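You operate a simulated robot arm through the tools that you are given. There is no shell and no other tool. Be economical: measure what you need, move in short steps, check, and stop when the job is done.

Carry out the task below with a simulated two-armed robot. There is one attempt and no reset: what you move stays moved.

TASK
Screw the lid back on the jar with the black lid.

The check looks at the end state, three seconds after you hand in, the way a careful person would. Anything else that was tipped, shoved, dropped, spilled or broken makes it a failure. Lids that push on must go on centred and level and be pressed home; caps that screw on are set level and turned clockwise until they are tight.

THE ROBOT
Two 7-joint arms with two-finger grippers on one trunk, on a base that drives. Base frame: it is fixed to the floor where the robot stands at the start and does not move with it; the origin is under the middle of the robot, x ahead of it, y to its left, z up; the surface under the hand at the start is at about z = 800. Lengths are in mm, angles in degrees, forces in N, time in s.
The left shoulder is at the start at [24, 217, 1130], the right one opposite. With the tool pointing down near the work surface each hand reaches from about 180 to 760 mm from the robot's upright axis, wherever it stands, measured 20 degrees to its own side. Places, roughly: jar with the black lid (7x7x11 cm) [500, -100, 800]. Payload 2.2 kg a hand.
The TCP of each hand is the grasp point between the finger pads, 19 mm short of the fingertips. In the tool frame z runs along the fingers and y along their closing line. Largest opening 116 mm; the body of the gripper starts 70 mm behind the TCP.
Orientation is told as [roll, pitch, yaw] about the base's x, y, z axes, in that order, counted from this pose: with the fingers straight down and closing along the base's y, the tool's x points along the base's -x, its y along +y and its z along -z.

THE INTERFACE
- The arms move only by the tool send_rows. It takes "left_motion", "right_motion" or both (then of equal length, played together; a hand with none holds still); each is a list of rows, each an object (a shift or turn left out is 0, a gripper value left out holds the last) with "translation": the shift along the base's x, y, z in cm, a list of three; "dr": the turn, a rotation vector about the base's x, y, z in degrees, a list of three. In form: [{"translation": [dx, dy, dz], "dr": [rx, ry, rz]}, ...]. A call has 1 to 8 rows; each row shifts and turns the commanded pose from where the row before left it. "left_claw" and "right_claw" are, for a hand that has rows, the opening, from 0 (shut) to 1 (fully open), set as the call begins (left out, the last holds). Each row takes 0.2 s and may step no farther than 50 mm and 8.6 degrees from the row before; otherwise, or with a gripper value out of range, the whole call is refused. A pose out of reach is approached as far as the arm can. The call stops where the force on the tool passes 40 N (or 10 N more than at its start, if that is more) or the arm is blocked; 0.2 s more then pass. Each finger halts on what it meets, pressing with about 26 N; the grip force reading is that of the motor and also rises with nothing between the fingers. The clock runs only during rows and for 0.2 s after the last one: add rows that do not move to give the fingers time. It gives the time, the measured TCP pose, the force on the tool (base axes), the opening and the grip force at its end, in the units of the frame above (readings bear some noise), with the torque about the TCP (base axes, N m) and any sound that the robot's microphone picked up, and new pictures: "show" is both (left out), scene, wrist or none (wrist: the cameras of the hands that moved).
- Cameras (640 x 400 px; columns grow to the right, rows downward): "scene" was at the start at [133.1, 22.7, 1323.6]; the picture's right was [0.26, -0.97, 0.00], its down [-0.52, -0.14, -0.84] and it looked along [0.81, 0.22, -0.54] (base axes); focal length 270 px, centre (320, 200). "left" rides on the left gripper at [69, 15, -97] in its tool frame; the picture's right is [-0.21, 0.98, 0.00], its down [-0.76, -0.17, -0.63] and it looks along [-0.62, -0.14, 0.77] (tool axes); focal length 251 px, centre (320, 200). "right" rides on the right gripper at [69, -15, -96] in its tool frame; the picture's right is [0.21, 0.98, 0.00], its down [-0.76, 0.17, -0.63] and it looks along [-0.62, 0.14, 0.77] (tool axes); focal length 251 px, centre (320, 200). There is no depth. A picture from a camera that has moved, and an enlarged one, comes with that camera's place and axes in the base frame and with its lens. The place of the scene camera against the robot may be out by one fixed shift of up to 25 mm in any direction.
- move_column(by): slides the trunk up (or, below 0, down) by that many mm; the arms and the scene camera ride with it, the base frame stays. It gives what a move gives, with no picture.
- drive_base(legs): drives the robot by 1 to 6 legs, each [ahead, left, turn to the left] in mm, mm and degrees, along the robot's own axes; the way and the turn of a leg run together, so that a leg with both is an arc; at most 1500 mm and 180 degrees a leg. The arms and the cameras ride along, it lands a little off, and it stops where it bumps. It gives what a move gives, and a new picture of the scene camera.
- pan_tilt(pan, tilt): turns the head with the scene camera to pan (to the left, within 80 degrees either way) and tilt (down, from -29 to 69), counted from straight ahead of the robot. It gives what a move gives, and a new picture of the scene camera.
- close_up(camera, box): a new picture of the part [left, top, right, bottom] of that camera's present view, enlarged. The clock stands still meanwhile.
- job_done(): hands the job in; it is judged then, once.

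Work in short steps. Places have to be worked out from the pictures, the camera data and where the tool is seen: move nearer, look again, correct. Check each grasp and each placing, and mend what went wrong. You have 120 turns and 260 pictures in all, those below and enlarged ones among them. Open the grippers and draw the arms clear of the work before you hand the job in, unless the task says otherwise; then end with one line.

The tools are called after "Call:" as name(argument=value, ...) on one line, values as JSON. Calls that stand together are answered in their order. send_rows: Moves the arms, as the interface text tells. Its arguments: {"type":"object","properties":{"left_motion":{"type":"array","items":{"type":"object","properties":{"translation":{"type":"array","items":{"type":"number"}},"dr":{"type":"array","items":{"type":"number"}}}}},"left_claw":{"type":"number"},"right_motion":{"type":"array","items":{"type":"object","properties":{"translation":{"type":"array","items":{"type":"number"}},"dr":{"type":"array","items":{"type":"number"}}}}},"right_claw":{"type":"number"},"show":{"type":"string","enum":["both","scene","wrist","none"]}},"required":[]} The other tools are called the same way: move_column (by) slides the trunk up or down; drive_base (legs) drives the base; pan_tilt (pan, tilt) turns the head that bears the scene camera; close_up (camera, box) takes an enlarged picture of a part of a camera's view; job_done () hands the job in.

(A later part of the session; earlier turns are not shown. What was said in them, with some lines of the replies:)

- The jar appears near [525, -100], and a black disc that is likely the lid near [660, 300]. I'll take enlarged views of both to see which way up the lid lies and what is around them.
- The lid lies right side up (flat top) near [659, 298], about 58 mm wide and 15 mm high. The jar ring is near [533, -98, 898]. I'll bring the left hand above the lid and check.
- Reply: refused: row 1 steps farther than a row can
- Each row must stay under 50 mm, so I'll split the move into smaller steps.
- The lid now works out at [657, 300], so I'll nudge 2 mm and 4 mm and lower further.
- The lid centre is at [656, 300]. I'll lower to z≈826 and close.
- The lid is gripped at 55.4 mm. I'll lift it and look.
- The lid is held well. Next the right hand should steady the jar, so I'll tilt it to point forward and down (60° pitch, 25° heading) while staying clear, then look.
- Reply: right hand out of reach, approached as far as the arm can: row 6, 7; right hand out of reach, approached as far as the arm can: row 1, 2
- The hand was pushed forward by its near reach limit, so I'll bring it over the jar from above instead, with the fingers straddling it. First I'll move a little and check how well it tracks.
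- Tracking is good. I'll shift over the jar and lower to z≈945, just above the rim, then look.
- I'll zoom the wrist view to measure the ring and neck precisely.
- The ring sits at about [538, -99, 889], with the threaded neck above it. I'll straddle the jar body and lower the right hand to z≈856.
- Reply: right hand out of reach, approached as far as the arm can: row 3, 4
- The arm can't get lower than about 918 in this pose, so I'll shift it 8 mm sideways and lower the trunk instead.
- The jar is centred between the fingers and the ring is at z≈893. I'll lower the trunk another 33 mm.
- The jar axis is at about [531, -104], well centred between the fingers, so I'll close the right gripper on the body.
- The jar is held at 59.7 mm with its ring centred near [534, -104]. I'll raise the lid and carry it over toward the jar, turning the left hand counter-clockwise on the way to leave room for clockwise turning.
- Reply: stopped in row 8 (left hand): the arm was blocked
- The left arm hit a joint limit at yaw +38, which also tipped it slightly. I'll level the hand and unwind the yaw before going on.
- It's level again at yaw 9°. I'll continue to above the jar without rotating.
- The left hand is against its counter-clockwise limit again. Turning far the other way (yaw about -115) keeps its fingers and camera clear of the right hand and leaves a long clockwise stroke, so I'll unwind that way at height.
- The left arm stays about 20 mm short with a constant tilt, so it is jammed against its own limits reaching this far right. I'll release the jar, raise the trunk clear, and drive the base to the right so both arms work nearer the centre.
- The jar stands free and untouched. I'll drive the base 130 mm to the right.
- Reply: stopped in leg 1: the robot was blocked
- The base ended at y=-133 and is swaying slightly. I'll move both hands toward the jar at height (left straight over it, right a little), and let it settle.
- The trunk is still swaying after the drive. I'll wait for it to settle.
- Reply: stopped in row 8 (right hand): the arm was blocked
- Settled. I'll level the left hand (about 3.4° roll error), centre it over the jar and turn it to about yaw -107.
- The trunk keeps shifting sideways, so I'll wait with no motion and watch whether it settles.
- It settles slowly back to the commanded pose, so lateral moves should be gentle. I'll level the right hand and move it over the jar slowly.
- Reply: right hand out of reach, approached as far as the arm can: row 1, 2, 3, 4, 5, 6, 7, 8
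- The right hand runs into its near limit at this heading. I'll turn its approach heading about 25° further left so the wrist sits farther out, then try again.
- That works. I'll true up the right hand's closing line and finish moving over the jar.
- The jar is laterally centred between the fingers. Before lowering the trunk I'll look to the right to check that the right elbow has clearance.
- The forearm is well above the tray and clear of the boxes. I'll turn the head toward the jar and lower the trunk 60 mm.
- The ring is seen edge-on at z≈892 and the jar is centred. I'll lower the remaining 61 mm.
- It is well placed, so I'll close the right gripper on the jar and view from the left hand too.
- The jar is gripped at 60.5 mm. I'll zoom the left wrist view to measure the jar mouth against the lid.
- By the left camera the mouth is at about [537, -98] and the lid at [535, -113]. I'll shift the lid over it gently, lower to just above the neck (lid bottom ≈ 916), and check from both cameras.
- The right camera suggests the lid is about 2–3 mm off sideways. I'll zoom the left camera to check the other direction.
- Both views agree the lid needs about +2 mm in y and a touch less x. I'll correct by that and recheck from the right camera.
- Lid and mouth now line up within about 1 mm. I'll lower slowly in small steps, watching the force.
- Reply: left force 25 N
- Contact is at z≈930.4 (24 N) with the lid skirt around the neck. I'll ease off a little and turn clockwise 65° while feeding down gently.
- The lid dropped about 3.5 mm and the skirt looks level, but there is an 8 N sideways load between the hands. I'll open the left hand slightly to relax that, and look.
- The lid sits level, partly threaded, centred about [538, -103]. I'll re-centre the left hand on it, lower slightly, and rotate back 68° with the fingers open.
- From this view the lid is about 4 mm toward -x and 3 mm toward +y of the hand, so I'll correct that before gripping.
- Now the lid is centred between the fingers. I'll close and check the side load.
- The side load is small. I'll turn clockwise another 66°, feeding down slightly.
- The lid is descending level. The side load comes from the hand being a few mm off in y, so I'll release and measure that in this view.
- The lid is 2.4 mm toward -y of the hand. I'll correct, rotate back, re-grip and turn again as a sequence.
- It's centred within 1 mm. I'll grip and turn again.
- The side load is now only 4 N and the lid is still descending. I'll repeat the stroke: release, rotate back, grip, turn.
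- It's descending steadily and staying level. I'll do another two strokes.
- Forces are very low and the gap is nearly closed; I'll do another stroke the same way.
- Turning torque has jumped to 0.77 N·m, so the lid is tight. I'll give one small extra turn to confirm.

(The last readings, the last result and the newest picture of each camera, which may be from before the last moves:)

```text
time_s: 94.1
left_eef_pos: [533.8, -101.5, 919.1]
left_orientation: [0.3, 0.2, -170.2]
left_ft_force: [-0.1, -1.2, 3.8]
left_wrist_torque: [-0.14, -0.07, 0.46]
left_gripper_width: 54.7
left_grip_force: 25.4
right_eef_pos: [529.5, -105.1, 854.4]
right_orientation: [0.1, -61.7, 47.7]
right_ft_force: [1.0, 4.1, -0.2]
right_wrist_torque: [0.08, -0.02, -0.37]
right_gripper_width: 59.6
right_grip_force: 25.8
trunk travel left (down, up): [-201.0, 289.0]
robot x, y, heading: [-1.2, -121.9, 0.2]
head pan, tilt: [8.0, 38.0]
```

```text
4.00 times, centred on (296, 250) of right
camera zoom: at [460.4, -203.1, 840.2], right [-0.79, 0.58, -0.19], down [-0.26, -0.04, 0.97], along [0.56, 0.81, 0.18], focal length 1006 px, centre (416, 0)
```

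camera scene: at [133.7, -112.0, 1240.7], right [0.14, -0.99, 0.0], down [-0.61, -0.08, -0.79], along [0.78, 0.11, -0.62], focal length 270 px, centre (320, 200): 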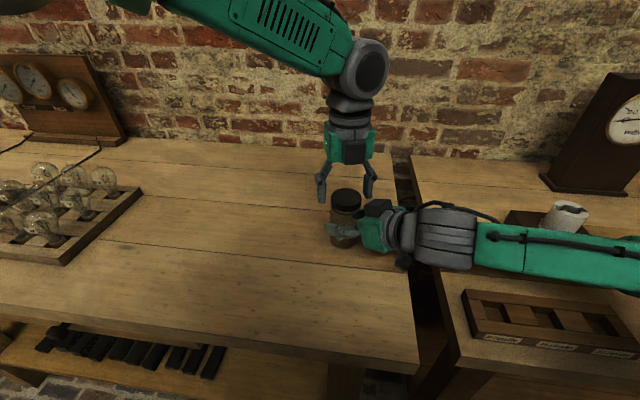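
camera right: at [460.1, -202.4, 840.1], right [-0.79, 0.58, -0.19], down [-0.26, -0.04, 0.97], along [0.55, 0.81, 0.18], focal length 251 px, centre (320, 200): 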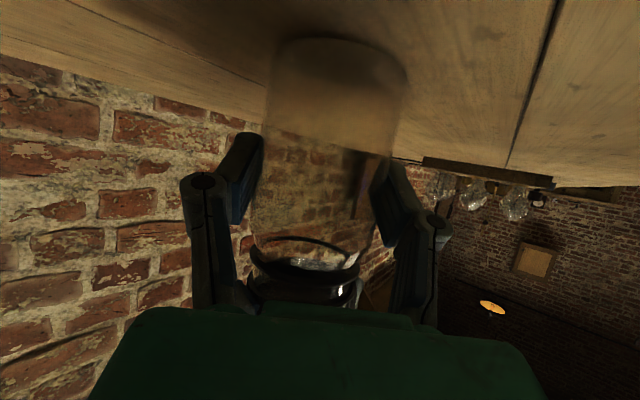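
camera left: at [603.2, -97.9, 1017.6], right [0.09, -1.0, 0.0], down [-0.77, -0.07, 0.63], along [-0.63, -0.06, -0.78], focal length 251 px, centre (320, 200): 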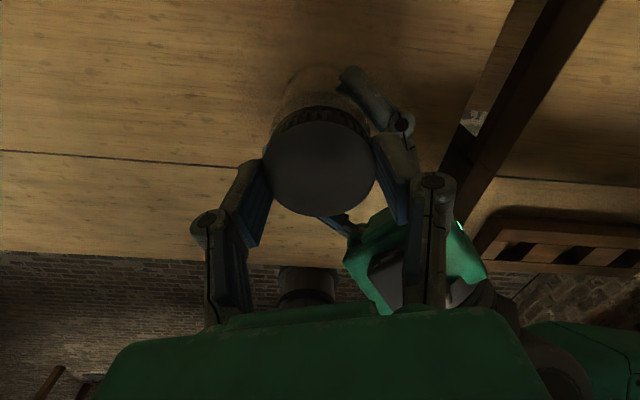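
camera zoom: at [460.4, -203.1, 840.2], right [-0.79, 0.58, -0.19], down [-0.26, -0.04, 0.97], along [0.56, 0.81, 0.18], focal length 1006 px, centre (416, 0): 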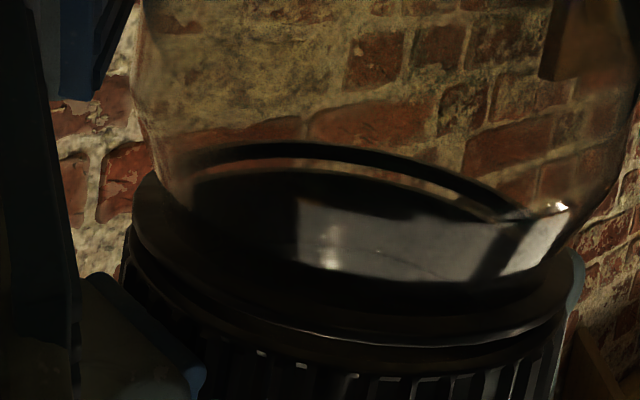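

I'll regrip once more and confirm that the torque rises at once, which would show it's really tight.

Call:
send_rows(left_motion=[{}, {}, {"dr": [0, 0, 8.4]}, {"dr": [0, 0, 8.4]}, {"dr": [0, 0, 8.4]}, {"dr": [0, 0, 8.4]}, {"dr": [0, 0, 8.4]}, {}], left_claw=0.64, show="none")

Call:
close_up(camera="left", box=[220, 60, 420, 260])

Call:
send_rows(left_motion=[{}, {}, {}, {}], left_claw=0.0, show="none")

Call:
send_rows(left_motion=[{"dr": [0, 0, -6]}, {"dr": [0, 0, -6]}, {}], show="none")

Call:
send_rows(left_motion=[{"dr": [0, 0, -6]}, {"dr": [0, 0, -6]}, {}], show="none")

Call:
close_up(camera="right", box=[216, 200, 376, 300])

```text
time_s: 95.9
left_eef_pos: [533.5, -102.7, 918.8]
left_orientation: [0.1, 0.3, -128.0]
left_ft_force: [-0.2, 0.2, 0.0]
left_wrist_torque: [0.01, 0.04, 0.01]
left_gripper_width: 74.5
left_grip_force: 0.0
right_eef_pos: [529.6, -106.3, 855.9]
right_orientation: [0.1, -61.8, 47.5]
right_ft_force: [-0.6, 0.0, 2.0]
right_wrist_torque: [0.05, 0.02, 0.03]
right_gripper_width: 59.4
right_grip_force: 26.1
trunk travel left (down, up): [-201.0, 289.0]
robot x, y, heading: [-1.6, -119.1, -0.0]
head pan, tilt: [8.0, 38.0]
```

```text
2.00 times, centred on (320, 160) of left
camera zoom: at [587.1, -59.4, 1016.2], right [0.64, -0.77, 0.0], down [-0.6, -0.49, 0.63], along [-0.48, -0.4, -0.78], focal length 503 px, centre (320, 280)
```

zoom: 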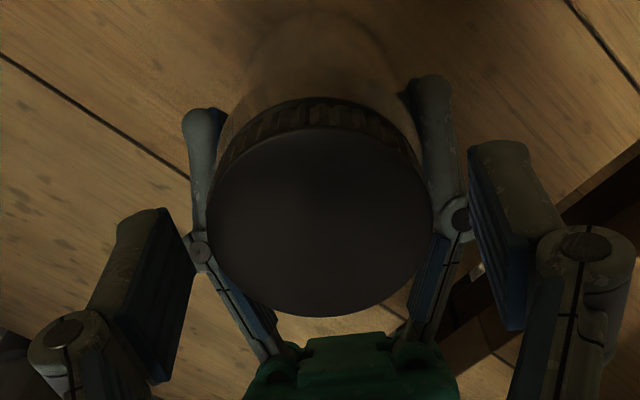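

```text
time_s: 96.9
left_eef_pos: [533.5, -102.9, 917.5]
left_orientation: [0.2, 0.2, -128.2]
left_ft_force: [-0.4, -0.2, 0.9]
left_wrist_torque: [-0.03, -0.04, 0.03]
left_gripper_width: 55.3
left_grip_force: 26.3
right_eef_pos: [530.0, -107.0, 855.6]
right_orientation: [0.1, -61.7, 47.6]
right_ft_force: [0.5, 0.2, 2.3]
right_wrist_torque: [0.02, -0.07, -0.01]
right_gripper_width: 59.7
right_grip_force: 26.1
trunk travel left (down, up): [-201.0, 289.0]
robot x, y, heading: [-1.7, -122.0, -0.2]
head pan, tilt: [8.0, 38.0]
```

```text
time_s: 97.7
left_eef_pos: [532.1, -100.7, 918.7]
left_orientation: [0.2, 0.4, -140.2]
left_ft_force: [-1.6, 1.5, 0.7]
left_wrist_torque: [0.05, 0.05, 0.67]
left_gripper_width: 55.4
left_grip_force: 26.1
right_eef_pos: [529.4, -106.9, 855.7]
right_orientation: [0.2, -61.6, 47.6]
right_ft_force: [0.9, -0.9, 1.6]
right_wrist_torque: [0.13, 0.03, -0.67]
right_gripper_width: 58.6
right_grip_force: 26.5
trunk travel left (down, up): [-201.0, 289.0]
robot x, y, heading: [0.1, -120.6, -0.2]
head pan, tilt: [8.0, 38.0]
```

```text
time_s: 98.5
left_eef_pos: [533.0, -102.4, 918.1]
left_orientation: [0.2, 0.4, -152.2]
left_ft_force: [-0.8, 2.3, 1.1]
left_wrist_torque: [0.08, 0.01, 0.77]
left_gripper_width: 54.0
left_grip_force: 26.2
right_eef_pos: [529.5, -106.8, 854.9]
right_orientation: [0.2, -61.6, 47.7]
right_ft_force: [1.4, -0.9, 1.3]
right_wrist_torque: [0.12, -0.07, -0.75]
right_gripper_width: 58.9
right_grip_force: 26.0
trunk travel left (down, up): [-201.0, 289.0]
robot x, y, heading: [5.0, -120.1, -0.4]
head pan, tilt: [8.0, 38.0]
```

```text
4.00 times, centred on (296, 250) of right
camera zoom: at [460.8, -203.6, 840.0], right [-0.79, 0.58, -0.19], down [-0.26, -0.03, 0.97], along [0.56, 0.81, 0.18], focal length 1006 px, centre (416, 0)
```

zoom: 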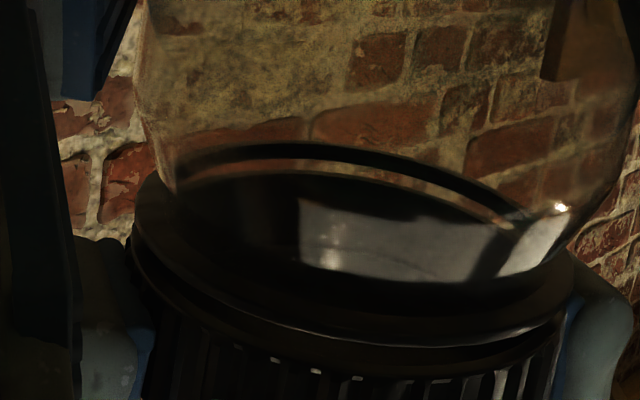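

The torque rises immediately to 0.7 N·m and the lid no longer descends, so it's tight. I'll release the left hand and raise it straight up.

Call:
send_rows(left_motion=[{}, {}, {}, {"translation": [0, 0, 2]}, {"translation": [0, 0, 3]}, {"translation": [0, 0, 3]}, {"translation": [0, 0, 3]}, {}], left_claw=0.7, show="both")

Call:
close_up(camera="scene", box=[300, 150, 420, 260])

```text
time_s: 100.3
left_eef_pos: [533.2, -101.7, 1028.6]
left_orientation: [0.1, 0.2, -152.3]
left_ft_force: [-1.1, 0.0, -0.1]
left_wrist_torque: [-0.01, 0.02, -0.01]
left_gripper_width: 81.3
left_grip_force: 0.1
right_eef_pos: [528.8, -106.5, 855.2]
right_orientation: [0.2, -61.7, 47.5]
right_ft_force: [-0.1, -0.3, -0.3]
right_wrist_torque: [0.03, -0.03, 0.02]
right_gripper_width: 58.8
right_grip_force: 26.2
trunk travel left (down, up): [-201.0, 289.0]
robot x, y, heading: [1.0, -117.7, -0.1]
head pan, tilt: [8.0, 38.0]
camera scene: at [133.5, -111.9, 1240.7], right [0.14, -0.99, 0.0], down [-0.61, -0.08, -0.79], along [0.78, 0.11, -0.62], focal length 270 px, centre (320, 200)
camera left: at [600.9, -84.1, 1126.3], right [0.27, -0.96, 0.0], down [-0.75, -0.21, 0.63], along [-0.61, -0.17, -0.78], focal length 251 px, centre (320, 200)
```

scene: 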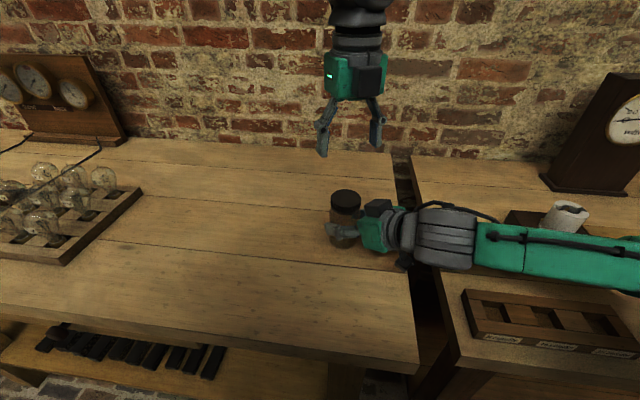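
left: 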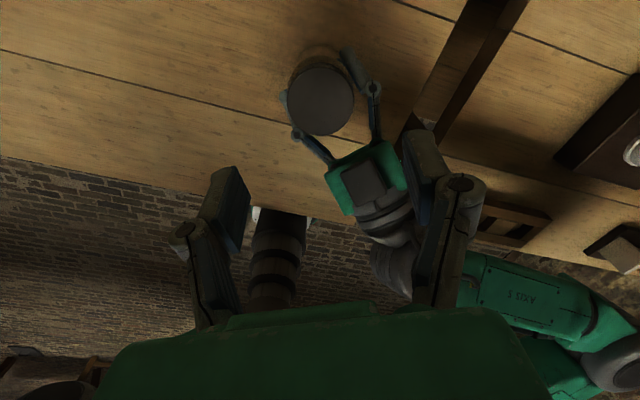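

```text
3.64 times, centred on (360, 205) of scene
camera zoom: at [133.5, -111.9, 1240.7], right [0.14, -0.99, 0.0], down [-0.61, -0.08, -0.79], along [0.78, 0.11, -0.62], focal length 980 px, centre (174, 182)
```

zoom: 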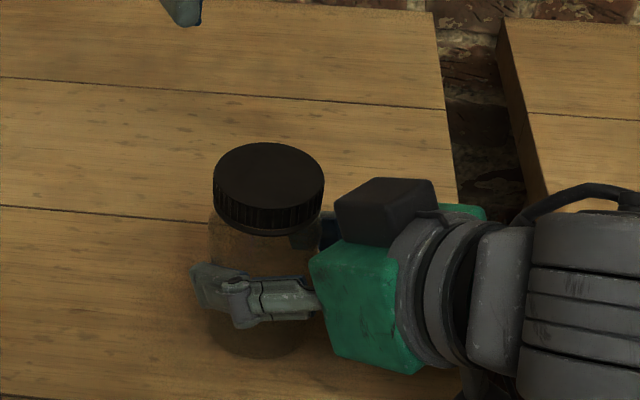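

The lid is on level. I'll open the right hand fully and raise the trunk so its fingers clear the jar.

Call:
send_rows(right_motion=[{}, {}, {}, {}], right_claw=1.0, show="wrist")

Call:
close_up(camera="scene", box=[300, 150, 420, 260])

```text
time_s: 101.3
left_eef_pos: [532.8, -102.3, 1028.7]
left_orientation: [0.2, 0.3, -152.2]
left_ft_force: [0.2, 0.0, 0.4]
left_wrist_torque: [-0.01, 0.03, 0.01]
left_gripper_width: 81.2
left_grip_force: 0.1
right_eef_pos: [529.4, -106.1, 855.4]
right_orientation: [0.1, -61.7, 47.6]
right_ft_force: [1.2, -0.3, 0.4]
right_wrist_torque: [0.02, -0.01, 0.02]
right_gripper_width: 115.9
right_grip_force: 0.0
trunk travel left (down, up): [-201.0, 289.0]
robot x, y, heading: [-1.0, -116.1, -0.3]
head pan, tilt: [8.0, 38.0]
camera right: at [460.7, -203.6, 840.0], right [-0.79, 0.58, -0.19], down [-0.25, -0.03, 0.97], along [0.56, 0.81, 0.18], focal length 251 px, centre (320, 200)
```

right: 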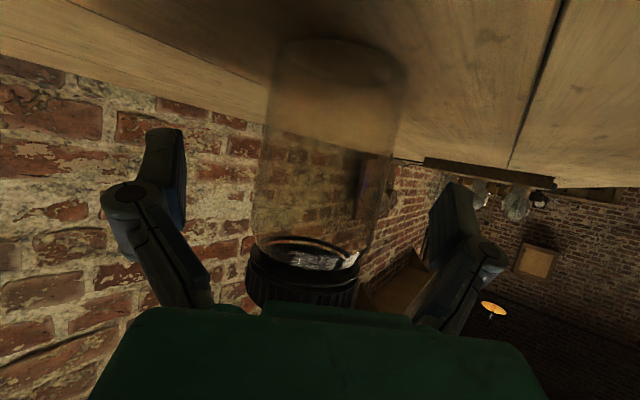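

```text
3.64 times, centred on (360, 205) of scene
camera zoom: at [133.6, -111.9, 1240.7], right [0.14, -0.99, 0.0], down [-0.61, -0.08, -0.79], along [0.78, 0.11, -0.62], focal length 980 px, centre (174, 182)
```

zoom: 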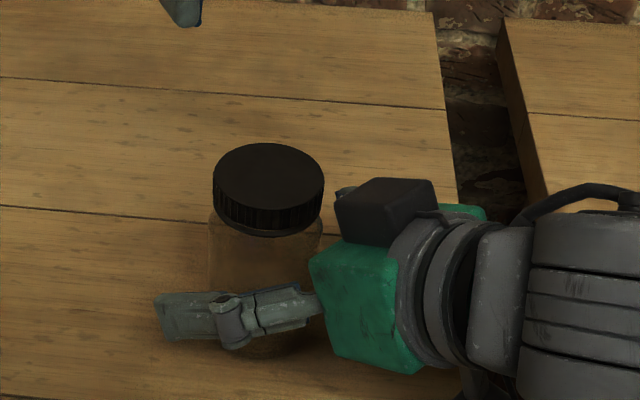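

The jar stands free. I'll raise the trunk straight up.

Call:
move_column(by=60)

Call:
move_column(by=90)

Call:
send_rows(right_motion=[{"translation": [0, -1, 0]}, {"translation": [0, -1.5, 0]}, {"translation": [0, -2, 0]}, {"translation": [0, -2, 0]}, {"translation": [0, -2, 0]}, {"translation": [0, -1, 0]}, {}, {}], left_motion=[{"translation": [0, 1, 1]}, {"translation": [0, 2, 1]}, {"translation": [0, 2, 0]}, {"translation": [0, 2, 0]}, {"translation": [0, 2, 0]}, {"translation": [0, 1, 0]}, {}, {}], show="scene")

Call:
close_up(camera="scene", box=[290, 220, 390, 320])

```text
time_s: 102.3
left_eef_pos: [534.7, -101.4, 1089.4]
left_orientation: [0.2, 0.2, -152.2]
left_ft_force: [-0.4, 0.5, -0.5]
left_wrist_torque: [-0.02, 0.02, -0.04]
left_gripper_width: 81.0
left_grip_force: 0.0
right_eef_pos: [530.4, -106.3, 914.7]
right_orientation: [0.2, -61.5, 47.5]
right_ft_force: [0.3, -0.1, -0.5]
right_wrist_torque: [0.0, 0.03, -0.03]
right_gripper_width: 115.9
right_grip_force: 0.0
trunk travel left (down, up): [-261.0, 229.0]
robot x, y, heading: [2.1, -121.5, -0.0]
head pan, tilt: [8.0, 38.0]
```

```text
time_s: 103.5
left_eef_pos: [534.0, -101.5, 1179.4]
left_orientation: [0.1, 0.2, -152.2]
left_ft_force: [-0.4, 0.7, 0.3]
left_wrist_torque: [0.0, 0.04, 0.0]
left_gripper_width: 81.4
left_grip_force: 0.0
right_eef_pos: [530.0, -105.9, 1004.9]
right_orientation: [0.2, -61.7, 47.5]
right_ft_force: [0.7, -0.6, -0.5]
right_wrist_torque: [-0.02, 0.04, 0.01]
right_gripper_width: 116.0
right_grip_force: 0.1
trunk travel left (down, up): [-351.0, 139.0]
robot x, y, heading: [3.6, -118.9, -0.3]
head pan, tilt: [8.0, 38.0]
```

```text
time_s: 105.3
left_eef_pos: [533.5, -2.5, 1200.3]
left_orientation: [0.2, 0.4, -152.1]
left_ft_force: [0.4, 0.5, 0.3]
left_wrist_torque: [-0.06, -0.03, -0.04]
left_gripper_width: 81.0
left_grip_force: 0.0
right_eef_pos: [530.2, -201.3, 1005.3]
right_orientation: [0.1, -61.7, 47.5]
right_ft_force: [-0.5, 1.0, -0.2]
right_wrist_torque: [0.01, 0.01, 0.03]
right_gripper_width: 116.1
right_grip_force: 0.0
trunk travel left (down, up): [-351.0, 139.0]
robot x, y, heading: [2.4, -118.8, 0.3]
head pan, tilt: [8.0, 38.0]
camera scene: at [133.9, -112.1, 1390.7], right [0.14, -0.99, 0.0], down [-0.61, -0.08, -0.79], along [0.78, 0.11, -0.62], focal length 270 px, centre (320, 200)
```

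scene: 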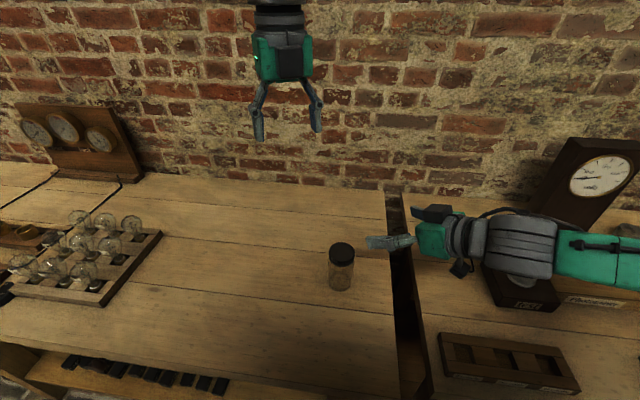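

```text
4.00 times, centred on (340, 270) of scene
camera zoom: at [133.9, -112.1, 1390.7], right [0.14, -0.99, 0.0], down [-0.61, -0.08, -0.79], along [0.78, 0.11, -0.62], focal length 1078 px, centre (240, -80)
```

zoom: 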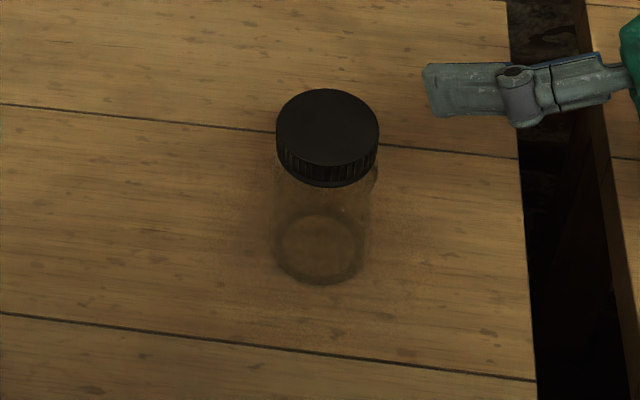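

The jar stands upright with the lid level and tight. Both hands are open and clear, and nothing else has been disturbed, so I'm handing in.

Call:
job_done()

```text
The job is handed in.
```

The black lid is screwed level and tight onto its jar. The jar is standing upright, both hands are open and clear, and I saw nothing else on the bench disturbed.
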